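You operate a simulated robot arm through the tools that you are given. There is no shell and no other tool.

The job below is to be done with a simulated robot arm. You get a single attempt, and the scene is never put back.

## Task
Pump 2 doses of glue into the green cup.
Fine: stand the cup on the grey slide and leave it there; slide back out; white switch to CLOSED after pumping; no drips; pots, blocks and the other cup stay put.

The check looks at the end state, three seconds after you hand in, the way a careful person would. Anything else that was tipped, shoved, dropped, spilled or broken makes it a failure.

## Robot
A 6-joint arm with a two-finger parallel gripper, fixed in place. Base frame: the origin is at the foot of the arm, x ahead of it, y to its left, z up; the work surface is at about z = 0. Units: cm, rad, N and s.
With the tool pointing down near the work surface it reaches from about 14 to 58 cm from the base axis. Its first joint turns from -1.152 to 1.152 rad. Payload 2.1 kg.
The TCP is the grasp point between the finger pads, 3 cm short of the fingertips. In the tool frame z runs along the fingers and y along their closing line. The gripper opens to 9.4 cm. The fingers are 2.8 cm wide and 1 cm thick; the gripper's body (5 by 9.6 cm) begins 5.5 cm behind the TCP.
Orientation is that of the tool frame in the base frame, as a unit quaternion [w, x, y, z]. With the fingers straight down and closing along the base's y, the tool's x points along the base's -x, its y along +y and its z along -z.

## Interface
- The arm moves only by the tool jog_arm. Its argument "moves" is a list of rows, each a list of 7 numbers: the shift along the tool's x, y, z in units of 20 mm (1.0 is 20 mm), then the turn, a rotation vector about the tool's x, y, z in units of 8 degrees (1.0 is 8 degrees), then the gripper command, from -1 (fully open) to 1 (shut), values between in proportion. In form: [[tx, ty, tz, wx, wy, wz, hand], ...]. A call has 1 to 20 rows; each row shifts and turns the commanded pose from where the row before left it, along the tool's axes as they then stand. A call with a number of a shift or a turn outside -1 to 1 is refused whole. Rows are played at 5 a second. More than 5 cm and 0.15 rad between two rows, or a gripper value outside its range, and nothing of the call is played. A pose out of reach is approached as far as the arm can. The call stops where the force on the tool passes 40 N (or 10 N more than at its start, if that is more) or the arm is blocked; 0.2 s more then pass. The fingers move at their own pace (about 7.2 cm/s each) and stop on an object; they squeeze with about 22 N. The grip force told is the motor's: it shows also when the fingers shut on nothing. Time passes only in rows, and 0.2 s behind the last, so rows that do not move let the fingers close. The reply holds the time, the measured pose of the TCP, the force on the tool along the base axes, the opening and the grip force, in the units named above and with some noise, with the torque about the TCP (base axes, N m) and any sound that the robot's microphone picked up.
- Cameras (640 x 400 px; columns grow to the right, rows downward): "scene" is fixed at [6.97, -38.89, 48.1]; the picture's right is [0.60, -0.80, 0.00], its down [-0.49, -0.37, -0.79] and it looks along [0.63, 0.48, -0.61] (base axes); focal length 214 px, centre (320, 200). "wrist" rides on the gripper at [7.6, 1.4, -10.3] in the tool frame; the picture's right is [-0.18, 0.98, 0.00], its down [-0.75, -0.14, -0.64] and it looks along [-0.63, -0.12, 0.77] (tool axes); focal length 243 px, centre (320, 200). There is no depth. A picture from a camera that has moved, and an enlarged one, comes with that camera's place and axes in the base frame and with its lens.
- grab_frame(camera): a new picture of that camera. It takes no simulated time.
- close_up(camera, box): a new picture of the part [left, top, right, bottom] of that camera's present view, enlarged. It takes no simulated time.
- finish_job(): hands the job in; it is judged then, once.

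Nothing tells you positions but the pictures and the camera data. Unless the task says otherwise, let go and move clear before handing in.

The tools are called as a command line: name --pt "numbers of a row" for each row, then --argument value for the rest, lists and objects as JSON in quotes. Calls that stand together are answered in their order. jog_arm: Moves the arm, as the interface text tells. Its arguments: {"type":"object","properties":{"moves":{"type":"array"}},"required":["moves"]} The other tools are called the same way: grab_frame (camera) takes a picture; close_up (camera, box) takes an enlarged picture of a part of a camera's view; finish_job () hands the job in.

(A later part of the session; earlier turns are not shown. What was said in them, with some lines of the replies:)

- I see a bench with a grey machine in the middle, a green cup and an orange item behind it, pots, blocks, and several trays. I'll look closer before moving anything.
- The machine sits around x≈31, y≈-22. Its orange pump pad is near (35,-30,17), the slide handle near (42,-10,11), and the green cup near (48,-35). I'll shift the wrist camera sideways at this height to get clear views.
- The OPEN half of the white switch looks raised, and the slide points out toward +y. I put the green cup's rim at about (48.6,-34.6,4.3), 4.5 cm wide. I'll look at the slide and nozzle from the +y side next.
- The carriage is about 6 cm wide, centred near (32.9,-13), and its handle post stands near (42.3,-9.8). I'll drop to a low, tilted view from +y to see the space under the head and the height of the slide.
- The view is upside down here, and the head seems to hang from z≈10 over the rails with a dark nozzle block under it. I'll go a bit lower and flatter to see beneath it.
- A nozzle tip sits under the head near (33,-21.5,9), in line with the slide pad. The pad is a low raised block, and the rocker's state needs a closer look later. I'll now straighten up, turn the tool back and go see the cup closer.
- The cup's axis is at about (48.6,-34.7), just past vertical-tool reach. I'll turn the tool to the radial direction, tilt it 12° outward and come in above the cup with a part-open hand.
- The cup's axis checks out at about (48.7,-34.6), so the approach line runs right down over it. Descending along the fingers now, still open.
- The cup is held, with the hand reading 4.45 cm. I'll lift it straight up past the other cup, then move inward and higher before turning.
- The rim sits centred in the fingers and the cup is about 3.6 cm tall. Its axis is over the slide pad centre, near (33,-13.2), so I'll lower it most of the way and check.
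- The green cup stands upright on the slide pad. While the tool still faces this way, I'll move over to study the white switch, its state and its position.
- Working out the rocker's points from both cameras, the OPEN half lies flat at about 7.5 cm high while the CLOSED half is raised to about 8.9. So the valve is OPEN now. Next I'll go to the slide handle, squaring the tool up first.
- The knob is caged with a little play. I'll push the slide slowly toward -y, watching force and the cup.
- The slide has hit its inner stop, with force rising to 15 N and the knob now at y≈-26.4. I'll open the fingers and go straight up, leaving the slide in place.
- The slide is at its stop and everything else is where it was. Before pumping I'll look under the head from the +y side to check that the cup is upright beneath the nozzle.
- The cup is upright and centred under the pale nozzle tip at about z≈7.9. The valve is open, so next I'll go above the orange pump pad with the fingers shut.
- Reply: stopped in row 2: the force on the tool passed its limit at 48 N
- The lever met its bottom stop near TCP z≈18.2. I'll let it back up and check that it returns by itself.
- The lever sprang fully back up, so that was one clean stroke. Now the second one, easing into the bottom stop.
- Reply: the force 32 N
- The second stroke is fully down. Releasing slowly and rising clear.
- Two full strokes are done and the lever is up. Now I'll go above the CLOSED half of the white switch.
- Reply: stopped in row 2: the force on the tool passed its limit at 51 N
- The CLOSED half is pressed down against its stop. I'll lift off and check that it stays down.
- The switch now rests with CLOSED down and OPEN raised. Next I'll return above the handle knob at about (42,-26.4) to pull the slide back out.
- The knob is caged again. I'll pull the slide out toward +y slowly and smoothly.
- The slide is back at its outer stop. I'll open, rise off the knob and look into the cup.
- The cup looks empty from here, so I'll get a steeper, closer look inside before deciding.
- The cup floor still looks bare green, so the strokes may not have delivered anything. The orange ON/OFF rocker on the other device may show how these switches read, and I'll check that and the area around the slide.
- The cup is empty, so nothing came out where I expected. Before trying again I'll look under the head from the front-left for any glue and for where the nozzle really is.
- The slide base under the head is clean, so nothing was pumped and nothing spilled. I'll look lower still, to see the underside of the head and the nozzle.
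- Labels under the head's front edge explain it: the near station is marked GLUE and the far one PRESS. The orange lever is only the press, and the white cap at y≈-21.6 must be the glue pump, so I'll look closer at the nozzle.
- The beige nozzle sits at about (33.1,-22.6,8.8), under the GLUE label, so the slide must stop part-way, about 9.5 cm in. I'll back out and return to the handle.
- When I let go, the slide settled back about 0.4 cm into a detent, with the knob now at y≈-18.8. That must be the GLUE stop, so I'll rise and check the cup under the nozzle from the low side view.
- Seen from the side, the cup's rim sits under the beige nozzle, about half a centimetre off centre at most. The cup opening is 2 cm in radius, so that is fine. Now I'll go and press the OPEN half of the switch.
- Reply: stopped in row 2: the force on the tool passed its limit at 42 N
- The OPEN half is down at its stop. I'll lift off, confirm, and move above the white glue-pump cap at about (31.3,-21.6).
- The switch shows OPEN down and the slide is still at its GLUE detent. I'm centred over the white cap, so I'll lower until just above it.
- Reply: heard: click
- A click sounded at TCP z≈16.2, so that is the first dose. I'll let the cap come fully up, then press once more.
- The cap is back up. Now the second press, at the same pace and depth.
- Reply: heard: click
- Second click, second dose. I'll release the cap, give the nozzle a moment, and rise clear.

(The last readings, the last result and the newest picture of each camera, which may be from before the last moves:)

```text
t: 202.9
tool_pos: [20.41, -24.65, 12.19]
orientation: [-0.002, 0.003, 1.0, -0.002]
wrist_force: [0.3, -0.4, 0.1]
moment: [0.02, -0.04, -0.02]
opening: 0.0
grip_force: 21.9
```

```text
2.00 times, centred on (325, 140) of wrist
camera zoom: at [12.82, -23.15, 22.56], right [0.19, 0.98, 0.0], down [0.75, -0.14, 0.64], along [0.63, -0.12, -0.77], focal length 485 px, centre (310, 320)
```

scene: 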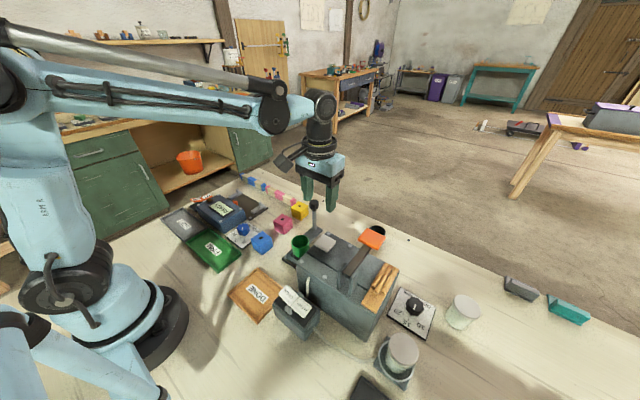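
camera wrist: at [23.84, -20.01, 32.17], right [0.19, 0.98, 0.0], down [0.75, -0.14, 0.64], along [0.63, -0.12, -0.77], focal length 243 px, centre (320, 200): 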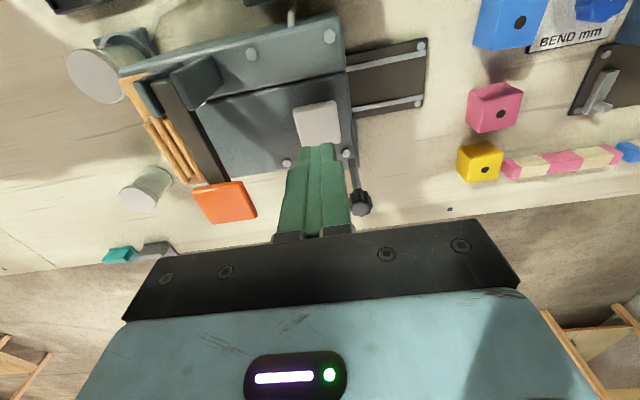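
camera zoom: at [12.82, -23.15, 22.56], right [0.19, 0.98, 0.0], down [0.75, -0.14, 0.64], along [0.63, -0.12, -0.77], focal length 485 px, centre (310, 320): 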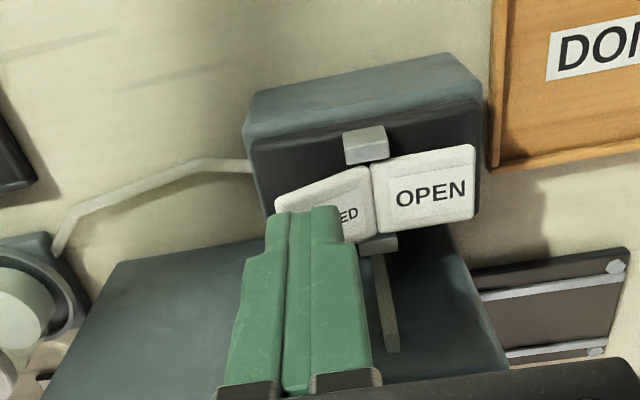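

jog_arm --pt "0 0 0.12 0 0 0 1" --pt "0 0 0.12 0 0 0 1" --pt "0 0 0.12 0 0 0 1" --pt "0 0 0.12 0 0 0 1" --pt "0 0 0.12 0 0 0 1" --pt "0 0 0.1 0 0 0 1" --pt "0 0 0.06 0 0 0 1" --pt "0 0 0 0 0 0 1"

jog_arm --pt "0 0 0.04 0 0 0 1" --pt "0 0 0 0 0 0 1"

close_up --camera "wrist" --box '[230, 40, 420, 240]'

```text
t: 204.7
tool_pos: [20.34, -24.63, 10.72]
orientation: [-0.002, 0.002, 1.0, -0.001]
wrist_force: [-1.0, -0.1, 0.2]
moment: [0.0, -0.01, 0.0]
opening: 0.0
grip_force: 21.9
```

```text
t: 205.3
tool_pos: [20.3, -24.59, 10.65]
orientation: [-0.003, 0.003, 1.0, -0.001]
wrist_force: [0.9, 0.3, 0.6]
moment: [0.05, 0.0, -0.01]
opening: 0.0
grip_force: 22.3
```

```text
2.00 times, centred on (325, 140) of wrist
camera zoom: at [12.78, -23.12, 20.94], right [0.19, 0.98, 0.0], down [0.75, -0.14, 0.64], along [0.63, -0.12, -0.77], focal length 485 px, centre (310, 320)
```

zoom: 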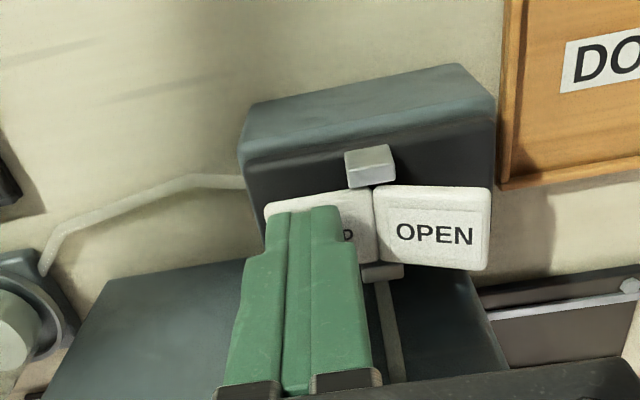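

jog_arm --pt "0 0 0.03 0 0 0 1" --pt "0 0 0 0 0 0 1"

jog_arm --pt "0 0 0.03 0 0 0 1" --pt "0 0 0 0 0 0 1"

```text
t: 205.9
tool_pos: [20.4, -24.5, 10.75]
orientation: [-0.002, 0.003, 1.0, -0.001]
wrist_force: [0.1, 0.3, 0.4]
moment: [0.0, 0.0, -0.01]
opening: 0.0
grip_force: 21.7
```

```text
t: 206.5
tool_pos: [20.43, -24.62, 10.5]
orientation: [-0.001, 0.003, 1.0, -0.001]
wrist_force: [0.3, 0.3, -0.3]
moment: [0.05, 0.02, 0.01]
opening: 0.0
grip_force: 21.9
```

jog_arm --pt "0 0 0.03 0 0 0 1" --pt "0 0 0 0 0 0 1"

```text
t: 207.1
tool_pos: [20.19, -24.58, 10.57]
orientation: [-0.001, 0.002, 1.0, -0.001]
wrist_force: [-0.9, -0.2, 4.0]
moment: [0.03, -0.04, 0.01]
opening: 0.0
grip_force: 21.7
```

The CLOSED half is seated at its stop. I'll lift off, check the switch, and head back to the handle.

jog_arm --pt "0 0 -0.2 0 0 0 1" --pt "0 0 -0.6 0 0 0 1" --pt "0 0 -1 0 0 0 1" --pt "0 0 -1 0 0 0 1" --pt "0 0 -1 0 0 0 1" --pt "0 0 -1 0 0 0 1" --pt "0 0 -1 0 0 0 1" --pt "0 0 -1 0 0 0 1" --pt "0 0 -0.3 0 0 0 1" --pt "-0.98 0.26 0 0 0 0 1" --pt "-0.98 0.26 0 0 0 0 1" --pt "-0.98 0.26 0 0 0 0 1" --pt "-0.98 0.26 0 0 0 0 1" --pt "-0.98 0.26 0 0 0 0 1" --pt "-0.98 0.26 0 0 0 0 1" --pt "-0.98 0.26 0 0 0 0 1" --pt "-0.98 0.26 0 0 0 0 1" --pt "-0.98 0.26 0 0 0 0 1" --pt "-0.98 0.26 0 0 0 0 1" --pt "-0.98 0.26 0 0 0 0 1"

close_up --camera "scene" --box '[265, 275, 325, 345]'

close_up --camera "wrist" --box '[200, 40, 440, 240]'

```text
t: 211.3
tool_pos: [42.0, -18.93, 24.67]
orientation: [-0.002, 0.003, 1.0, 0.0]
wrist_force: [0.4, -1.4, -0.3]
moment: [-0.02, 0.0, 0.02]
opening: 0.01
grip_force: 21.8
```

```text
5.71 times, centred on (295, 310) of scene
camera zoom: at [6.96, -38.89, 48.1], right [0.6, -0.8, 0.0], down [-0.49, -0.37, -0.79], along [0.63, 0.48, -0.61], focal length 1226 px, centre (463, -429)
```

zoom: 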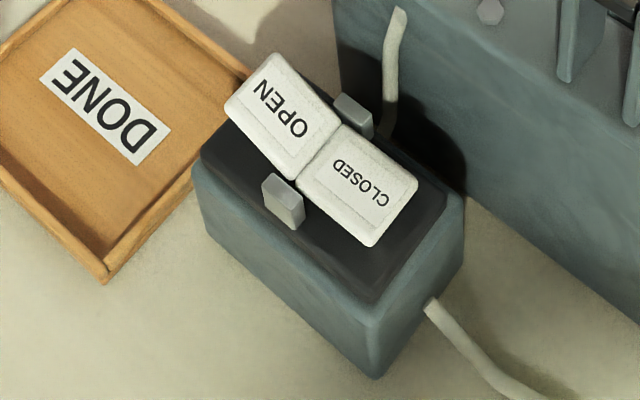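

```text
2.00 times, centred on (320, 140) of wrist
camera zoom: at [34.39, -17.46, 34.93], right [0.19, 0.98, 0.0], down [0.75, -0.14, 0.64], along [0.63, -0.12, -0.77], focal length 485 px, centre (320, 320)
```

zoom: 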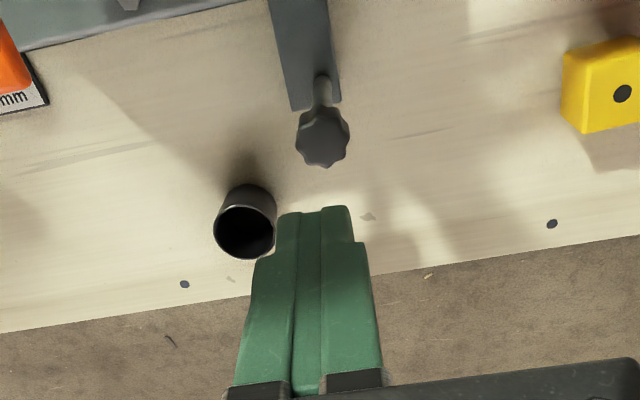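

jog_arm --pt "0 0 0 0 0 0 0.3" --pt "0 0 0 0 0 0 -0.3" --pt "0 0 0 0 0 0 -0.4" --pt "0 0 1 0 0 0 -0.4" --pt "0 0 1 0 0 0 -0.4" --pt "0 0 1 0 0 0 -0.4" --pt "0 0 1 0 0 0 -0.4" --pt "0 0 1 0 0 0 -0.4" --pt "0 0 1 0 0 0 -0.4" --pt "0 0 0.7 0 0 0 -0.4" --pt "0 0 0.4 0 0 0 -0.4" --pt "0 0 0 0 0 0 -0.4"

close_up --camera "wrist" --box '[200, 40, 440, 240]'

```text
t: 213.9
tool_pos: [41.9, -18.91, 10.46]
orientation: [-0.001, 0.003, 1.0, -0.001]
wrist_force: [0.2, -0.4, -0.2]
moment: [-0.02, 0.02, 0.02]
opening: 6.56
grip_force: 0.1
```

```text
2.00 times, centred on (320, 140) of wrist
camera zoom: at [34.38, -17.44, 20.68], right [0.19, 0.98, 0.0], down [0.75, -0.14, 0.64], along [0.63, -0.12, -0.77], focal length 485 px, centre (320, 320)
```

zoom: 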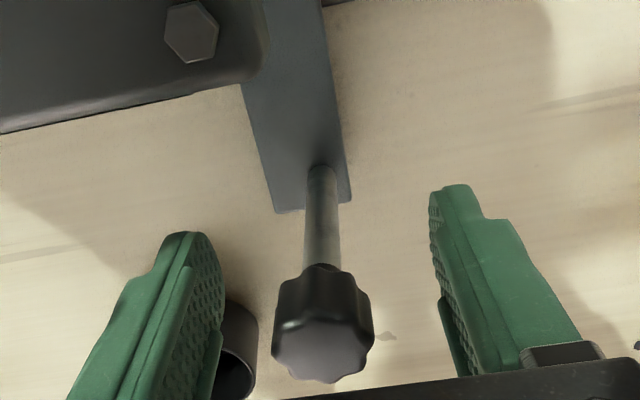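

jog_arm --pt "0 0 0 0 0 0 0.1" --pt "0 0 0 0 0 0 0.38" --pt "0 0 0 0 0 0 0.38" --pt "0 0.05 0 0 0 0 0.38" --pt "0 0.08 0 0 0 0 0.38" --pt "0 0.1 0 0 0 0 0.38" --pt "0 0.12 0 0 0 0 0.38" --pt "0 0.15 0 0 0 0 0.38" --pt "0 0.15 0 0 0 0 0.38" --pt "0 0.15 0 0 0 0 0.38" --pt "0 0.15 0 0 0 0 0.38" --pt "0 0.15 0 0 0 0 0.38" --pt "0 0.15 0 0 0 0 0.38" --pt "0 0.15 0 0 0 0 0.38" --pt "0 0.15 0 0 0 0 0.38" --pt "0 0.15 0 0 0 0 0.38" --pt "0 0.15 0 0 0 0 0.38" --pt "0 0.12 0 0 0 0 0.38" --pt "0 0.08 0 0 0 0 0.38" --pt "0 0 0 0 0 0 0.38"

close_up --camera "wrist" --box '[150, 0, 430, 240]'

```text
t: 218.1
tool_pos: [41.9, -15.05, 10.32]
orientation: [-0.002, 0.003, 1.0, -0.002]
wrist_force: [0.9, -0.2, -0.4]
moment: [0.0, 0.02, -0.02]
opening: 2.97
grip_force: 0.2
```

```text
1.67 times, centred on (290, 120) of wrist
camera zoom: at [34.35, -13.42, 20.7], right [0.19, 0.98, 0.0], down [0.75, -0.14, 0.64], along [0.63, -0.12, -0.77], focal length 404 px, centre (370, 333)
```

zoom: 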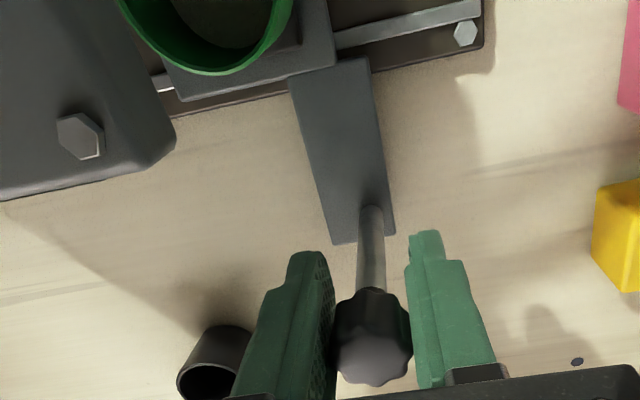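

There is now a pale surface inside the cup, so glue went in. I'll keep pulling gently to the outer stop.

jog_arm --pt "0 0.05 0 0 0 0 0.38" --pt "0 0.1 0 0 0 0 0.38" --pt "0 0.15 0 0 0 0 0.38" --pt "0 0.15 0 0 0 0 0.38" --pt "0 0.15 0 0 0 0 0.38" --pt "0 0.15 0 0 0 0 0.38" --pt "0 0.15 0 0 0 0 0.38" --pt "0 0.15 0 0 0 0 0.38" --pt "0 0.15 0 0 0 0 0.38" --pt "0 0.15 0 0 0 0 0.38" --pt "0 0.15 0 0 0 0 0.38" --pt "0 0.15 0 0 0 0 0.38" --pt "0 0.15 0 0 0 0 0.38" --pt "0 0.15 0 0 0 0 0.38" --pt "0 0.15 0 0 0 0 0.38" --pt "0 0.12 0 0 0 0 0.38" --pt "0 0.1 0 0 0 0 0.38" --pt "0 0.06 0 0 0 0 0.38" --pt "0 0 0 0 0 0 0.38"

jog_arm --pt "0 0.06 0 0 0 0 0.38" --pt "0 0.06 0 0 0 0 0.38" --pt "0 0 0 0 0 0 0.38"

```text
t: 222.1
tool_pos: [41.81, -9.99, 10.38]
orientation: [-0.002, 0.003, 1.0, -0.001]
wrist_force: [-0.1, 0.2, 0.1]
moment: [-0.04, 0.03, 0.03]
opening: 2.92
grip_force: 0.1
```

```text
t: 222.9
tool_pos: [41.97, -9.78, 10.42]
orientation: [-0.001, 0.002, 1.0, 0.0]
wrist_force: [0.5, -1.1, 0.0]
moment: [-0.04, 0.0, -0.01]
opening: 2.93
grip_force: 0.3
```

jog_arm --pt "0 0.05 0 0 0 0 0.38" --pt "0 0.03 0 0 0 0 0.38" --pt "0 0 0 0 0 0 0.38"

close_up --camera "wrist" --box '[150, 0, 430, 240]'

```text
t: 223.7
tool_pos: [41.99, -9.71, 10.42]
orientation: [-0.001, 0.003, 1.0, -0.002]
wrist_force: [1.7, -3.5, -1.3]
moment: [-0.01, 0.01, 0.01]
opening: 3.17
grip_force: 2.5
```

```text
1.67 times, centred on (290, 120) of wrist
camera zoom: at [34.41, -8.27, 20.7], right [0.19, 0.98, 0.0], down [0.75, -0.14, 0.64], along [0.63, -0.12, -0.77], focal length 404 px, centre (370, 333)
```

zoom: 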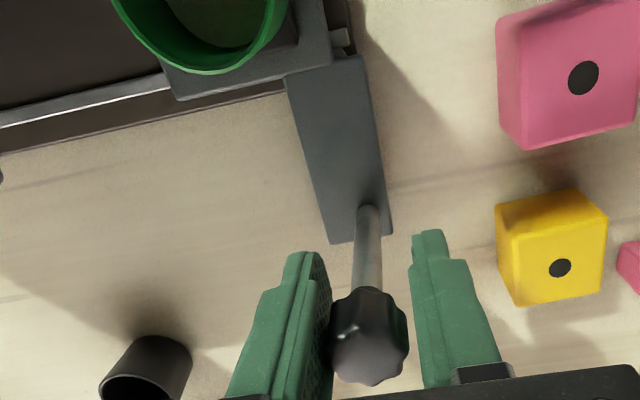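

The slide is at its outer stop again. Opening, rising clear, and inspecting the cup and the space under the head.

jog_arm --pt "0 0 0 0 0 0 0.3" --pt "0 0 0 0 0 0 0.0" --pt "0 0 0 0 0 0 -0.3" --pt "0 0 0 0 0 0 -0.3" --pt "0 0 -0.5 0 0 0 -0.3" --pt "0 0 -1 0 0 0 -0.3" --pt "0 0 -1 0 0 0 -0.3" --pt "0 0 -1 0 0 0 -0.3" --pt "0 0 -1 0 0 0 -0.3" --pt "0 0 -1 0 0 0 -0.3" --pt "0 0 -0.5 0 0 0 -0.3" --pt "0.92 -0.34 0 0 0 0 -0.3" --pt "0.92 -0.34 0 0 0 0 -0.3" --pt "0.92 -0.34 0 0 0 0 -0.3" --pt "0.92 -0.34 0 0 0 0 -0.3" --pt "0.92 -0.34 0 0 0 0 -0.3" --pt "0.92 -0.34 0 0 0 0 -0.3" --pt "0 0 0 0 0 0 -0.3"

grab_frame --camera "wrist"

close_up --camera "wrist" --box '[270, 60, 390, 150]'

close_up --camera "scene" --box '[280, 225, 330, 265]'

```text
t: 227.5
tool_pos: [30.88, -13.72, 22.47]
orientation: [-0.001, 0.002, 1.0, -0.001]
wrist_force: [-0.7, -0.2, 0.0]
moment: [0.01, 0.0, -0.01]
opening: 6.11
grip_force: 0.1
```

```text
taken
camera wrist: at [23.38, -12.21, 32.76], right [0.19, 0.98, 0.0], down [0.75, -0.14, 0.64], along [0.63, -0.12, -0.77], focal length 243 px, centre (320, 200)
```

wrist: 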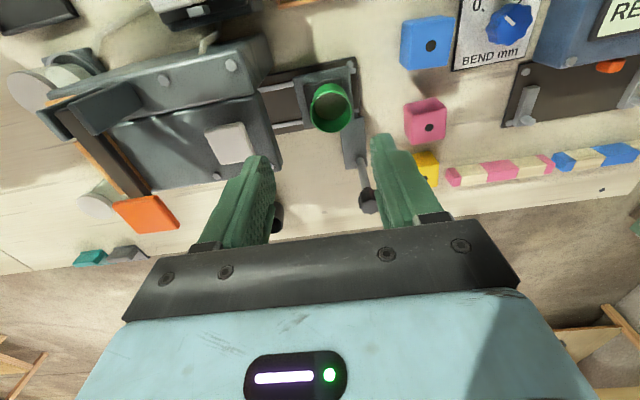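

```text
4.44 times, centred on (330, 105) of wrist
camera zoom: at [23.38, -12.21, 32.76], right [0.19, 0.98, 0.0], down [0.75, -0.14, 0.64], along [0.63, -0.12, -0.77], focal length 1078 px, centre (276, 622)
```

zoom: 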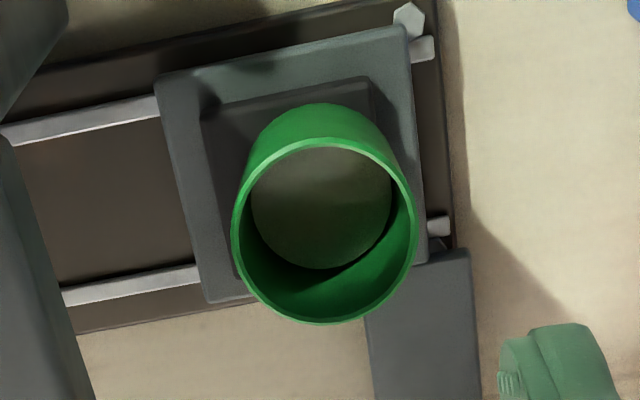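

```text
10.00 times, centred on (305, 245) of scene
camera zoom: at [6.97, -38.89, 48.1], right [0.6, -0.8, 0.0], down [-0.49, -0.37, -0.79], along [0.63, 0.48, -0.61], focal length 2145 px, centre (470, -250)
```

zoom: 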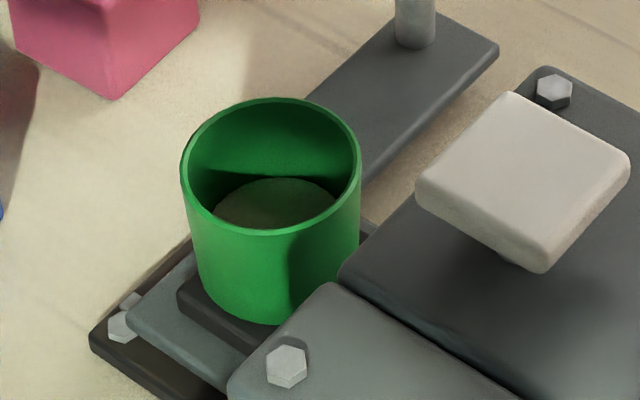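

The cup now holds a clear layer of glue, with none on the slide or rim. I'll raise the arm clear and compare the whole scene with the start.

jog_arm --pt "0 0 -1 0 0 0 -0.5" --pt "0 0 -1 0 0 0 -0.5" --pt "0 0 -1 0 0 0 -0.5" --pt "0.2 0.2 -1 0 0 0 -0.5" --pt "0.4 0.4 -1 0 0 0 -1" --pt "0.5 0.5 -1 0 0 0 -1" --pt "0.5 0.5 -1 0 0 0 -1" --pt "0.5 0.5 -1 0 0 0 -1" --pt "0 0 -1 0 0 0 -1" --pt "0 0 0 0 0 0 -1" --pt "0 0 0 0 0 0 -1"

grab_frame --camera "scene"

close_up --camera "scene" --box '[220, 180, 480, 342]'

grab_frame --camera "wrist"

```text
t: 229.9
tool_pos: [26.91, -9.45, 40.47]
orientation: [-0.002, 0.004, 1.0, -0.001]
wrist_force: [0.6, 0.8, 0.2]
moment: [-0.01, 0.01, 0.02]
opening: 9.4
grip_force: 0.1
```

```text
taken
```

scene: 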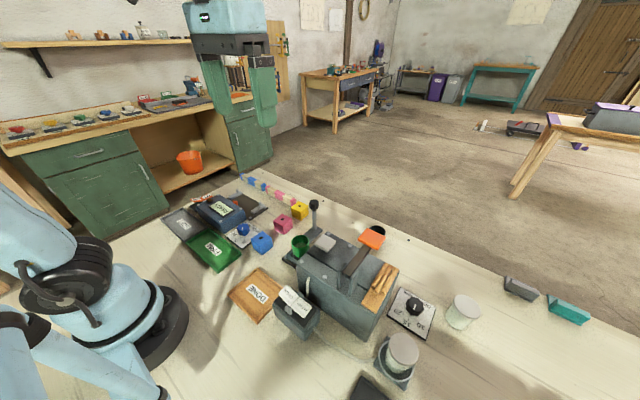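

```text
2.46 times, centred on (350, 261) of scene
camera zoom: at [6.97, -38.89, 48.1], right [0.6, -0.8, 0.0], down [-0.49, -0.37, -0.79], along [0.63, 0.48, -0.61], focal length 528 px, centre (246, 50)
```

zoom: 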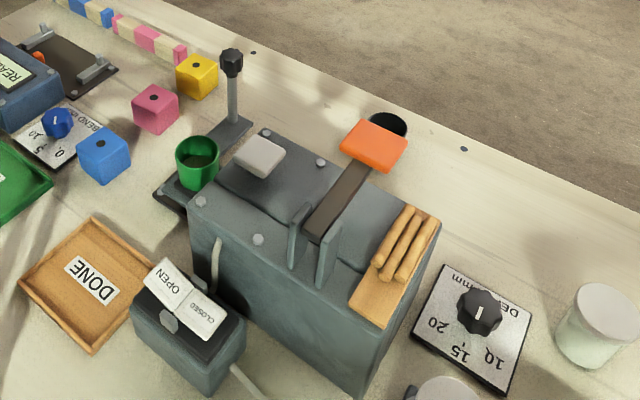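

```text
taken
camera wrist: at [19.31, -8.01, 50.76], right [0.19, 0.98, 0.0], down [0.75, -0.14, 0.64], along [0.63, -0.12, -0.77], focal length 243 px, centre (320, 200)
```

wrist: 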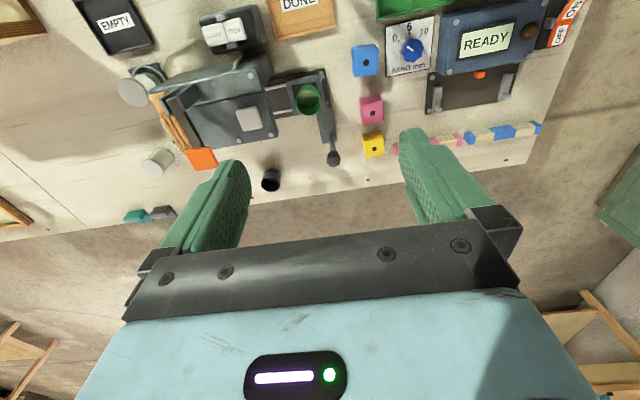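

The green cup stands on the slide with two doses of glue in it, and the slide is fully out. The white switch is on CLOSED, and the pots, blocks and black cup sit where they started. I pressed the orange lever twice by mistake before finding the GLUE/PRESS labels, and the cup was still empty and intact after that. Handing in.

finish_job

```text
The job is handed in.
```

The green cup is on the grey slide with two doses of glue in it, and I've handed the job in. I don't have the check's result.

- **Doses:** I pressed the white cap on the GLUE side twice. Each press gave one click, and a layer of glue was visible in the cup afterwards.
- **Slide and switch:** The slide is pulled out to its outer stop with the cup still on it. The white switch is on CLOSED.
- **Drips:** I saw none on the slide or the cup rim. I didn't look again under the nozzle after pumping.
- **Everything else:** The pots, blocks and black cup look unmoved compared with the first pictures.

**Mistake:** I first pushed the slide all the way in and pressed the orange lever twice, thinking it was the pump. It is the PRESS lever. The cup came out empty and undamaged, and the slide base was clean. I then found the GLUE and PRESS labels and redid the pumping at the GLUE position.
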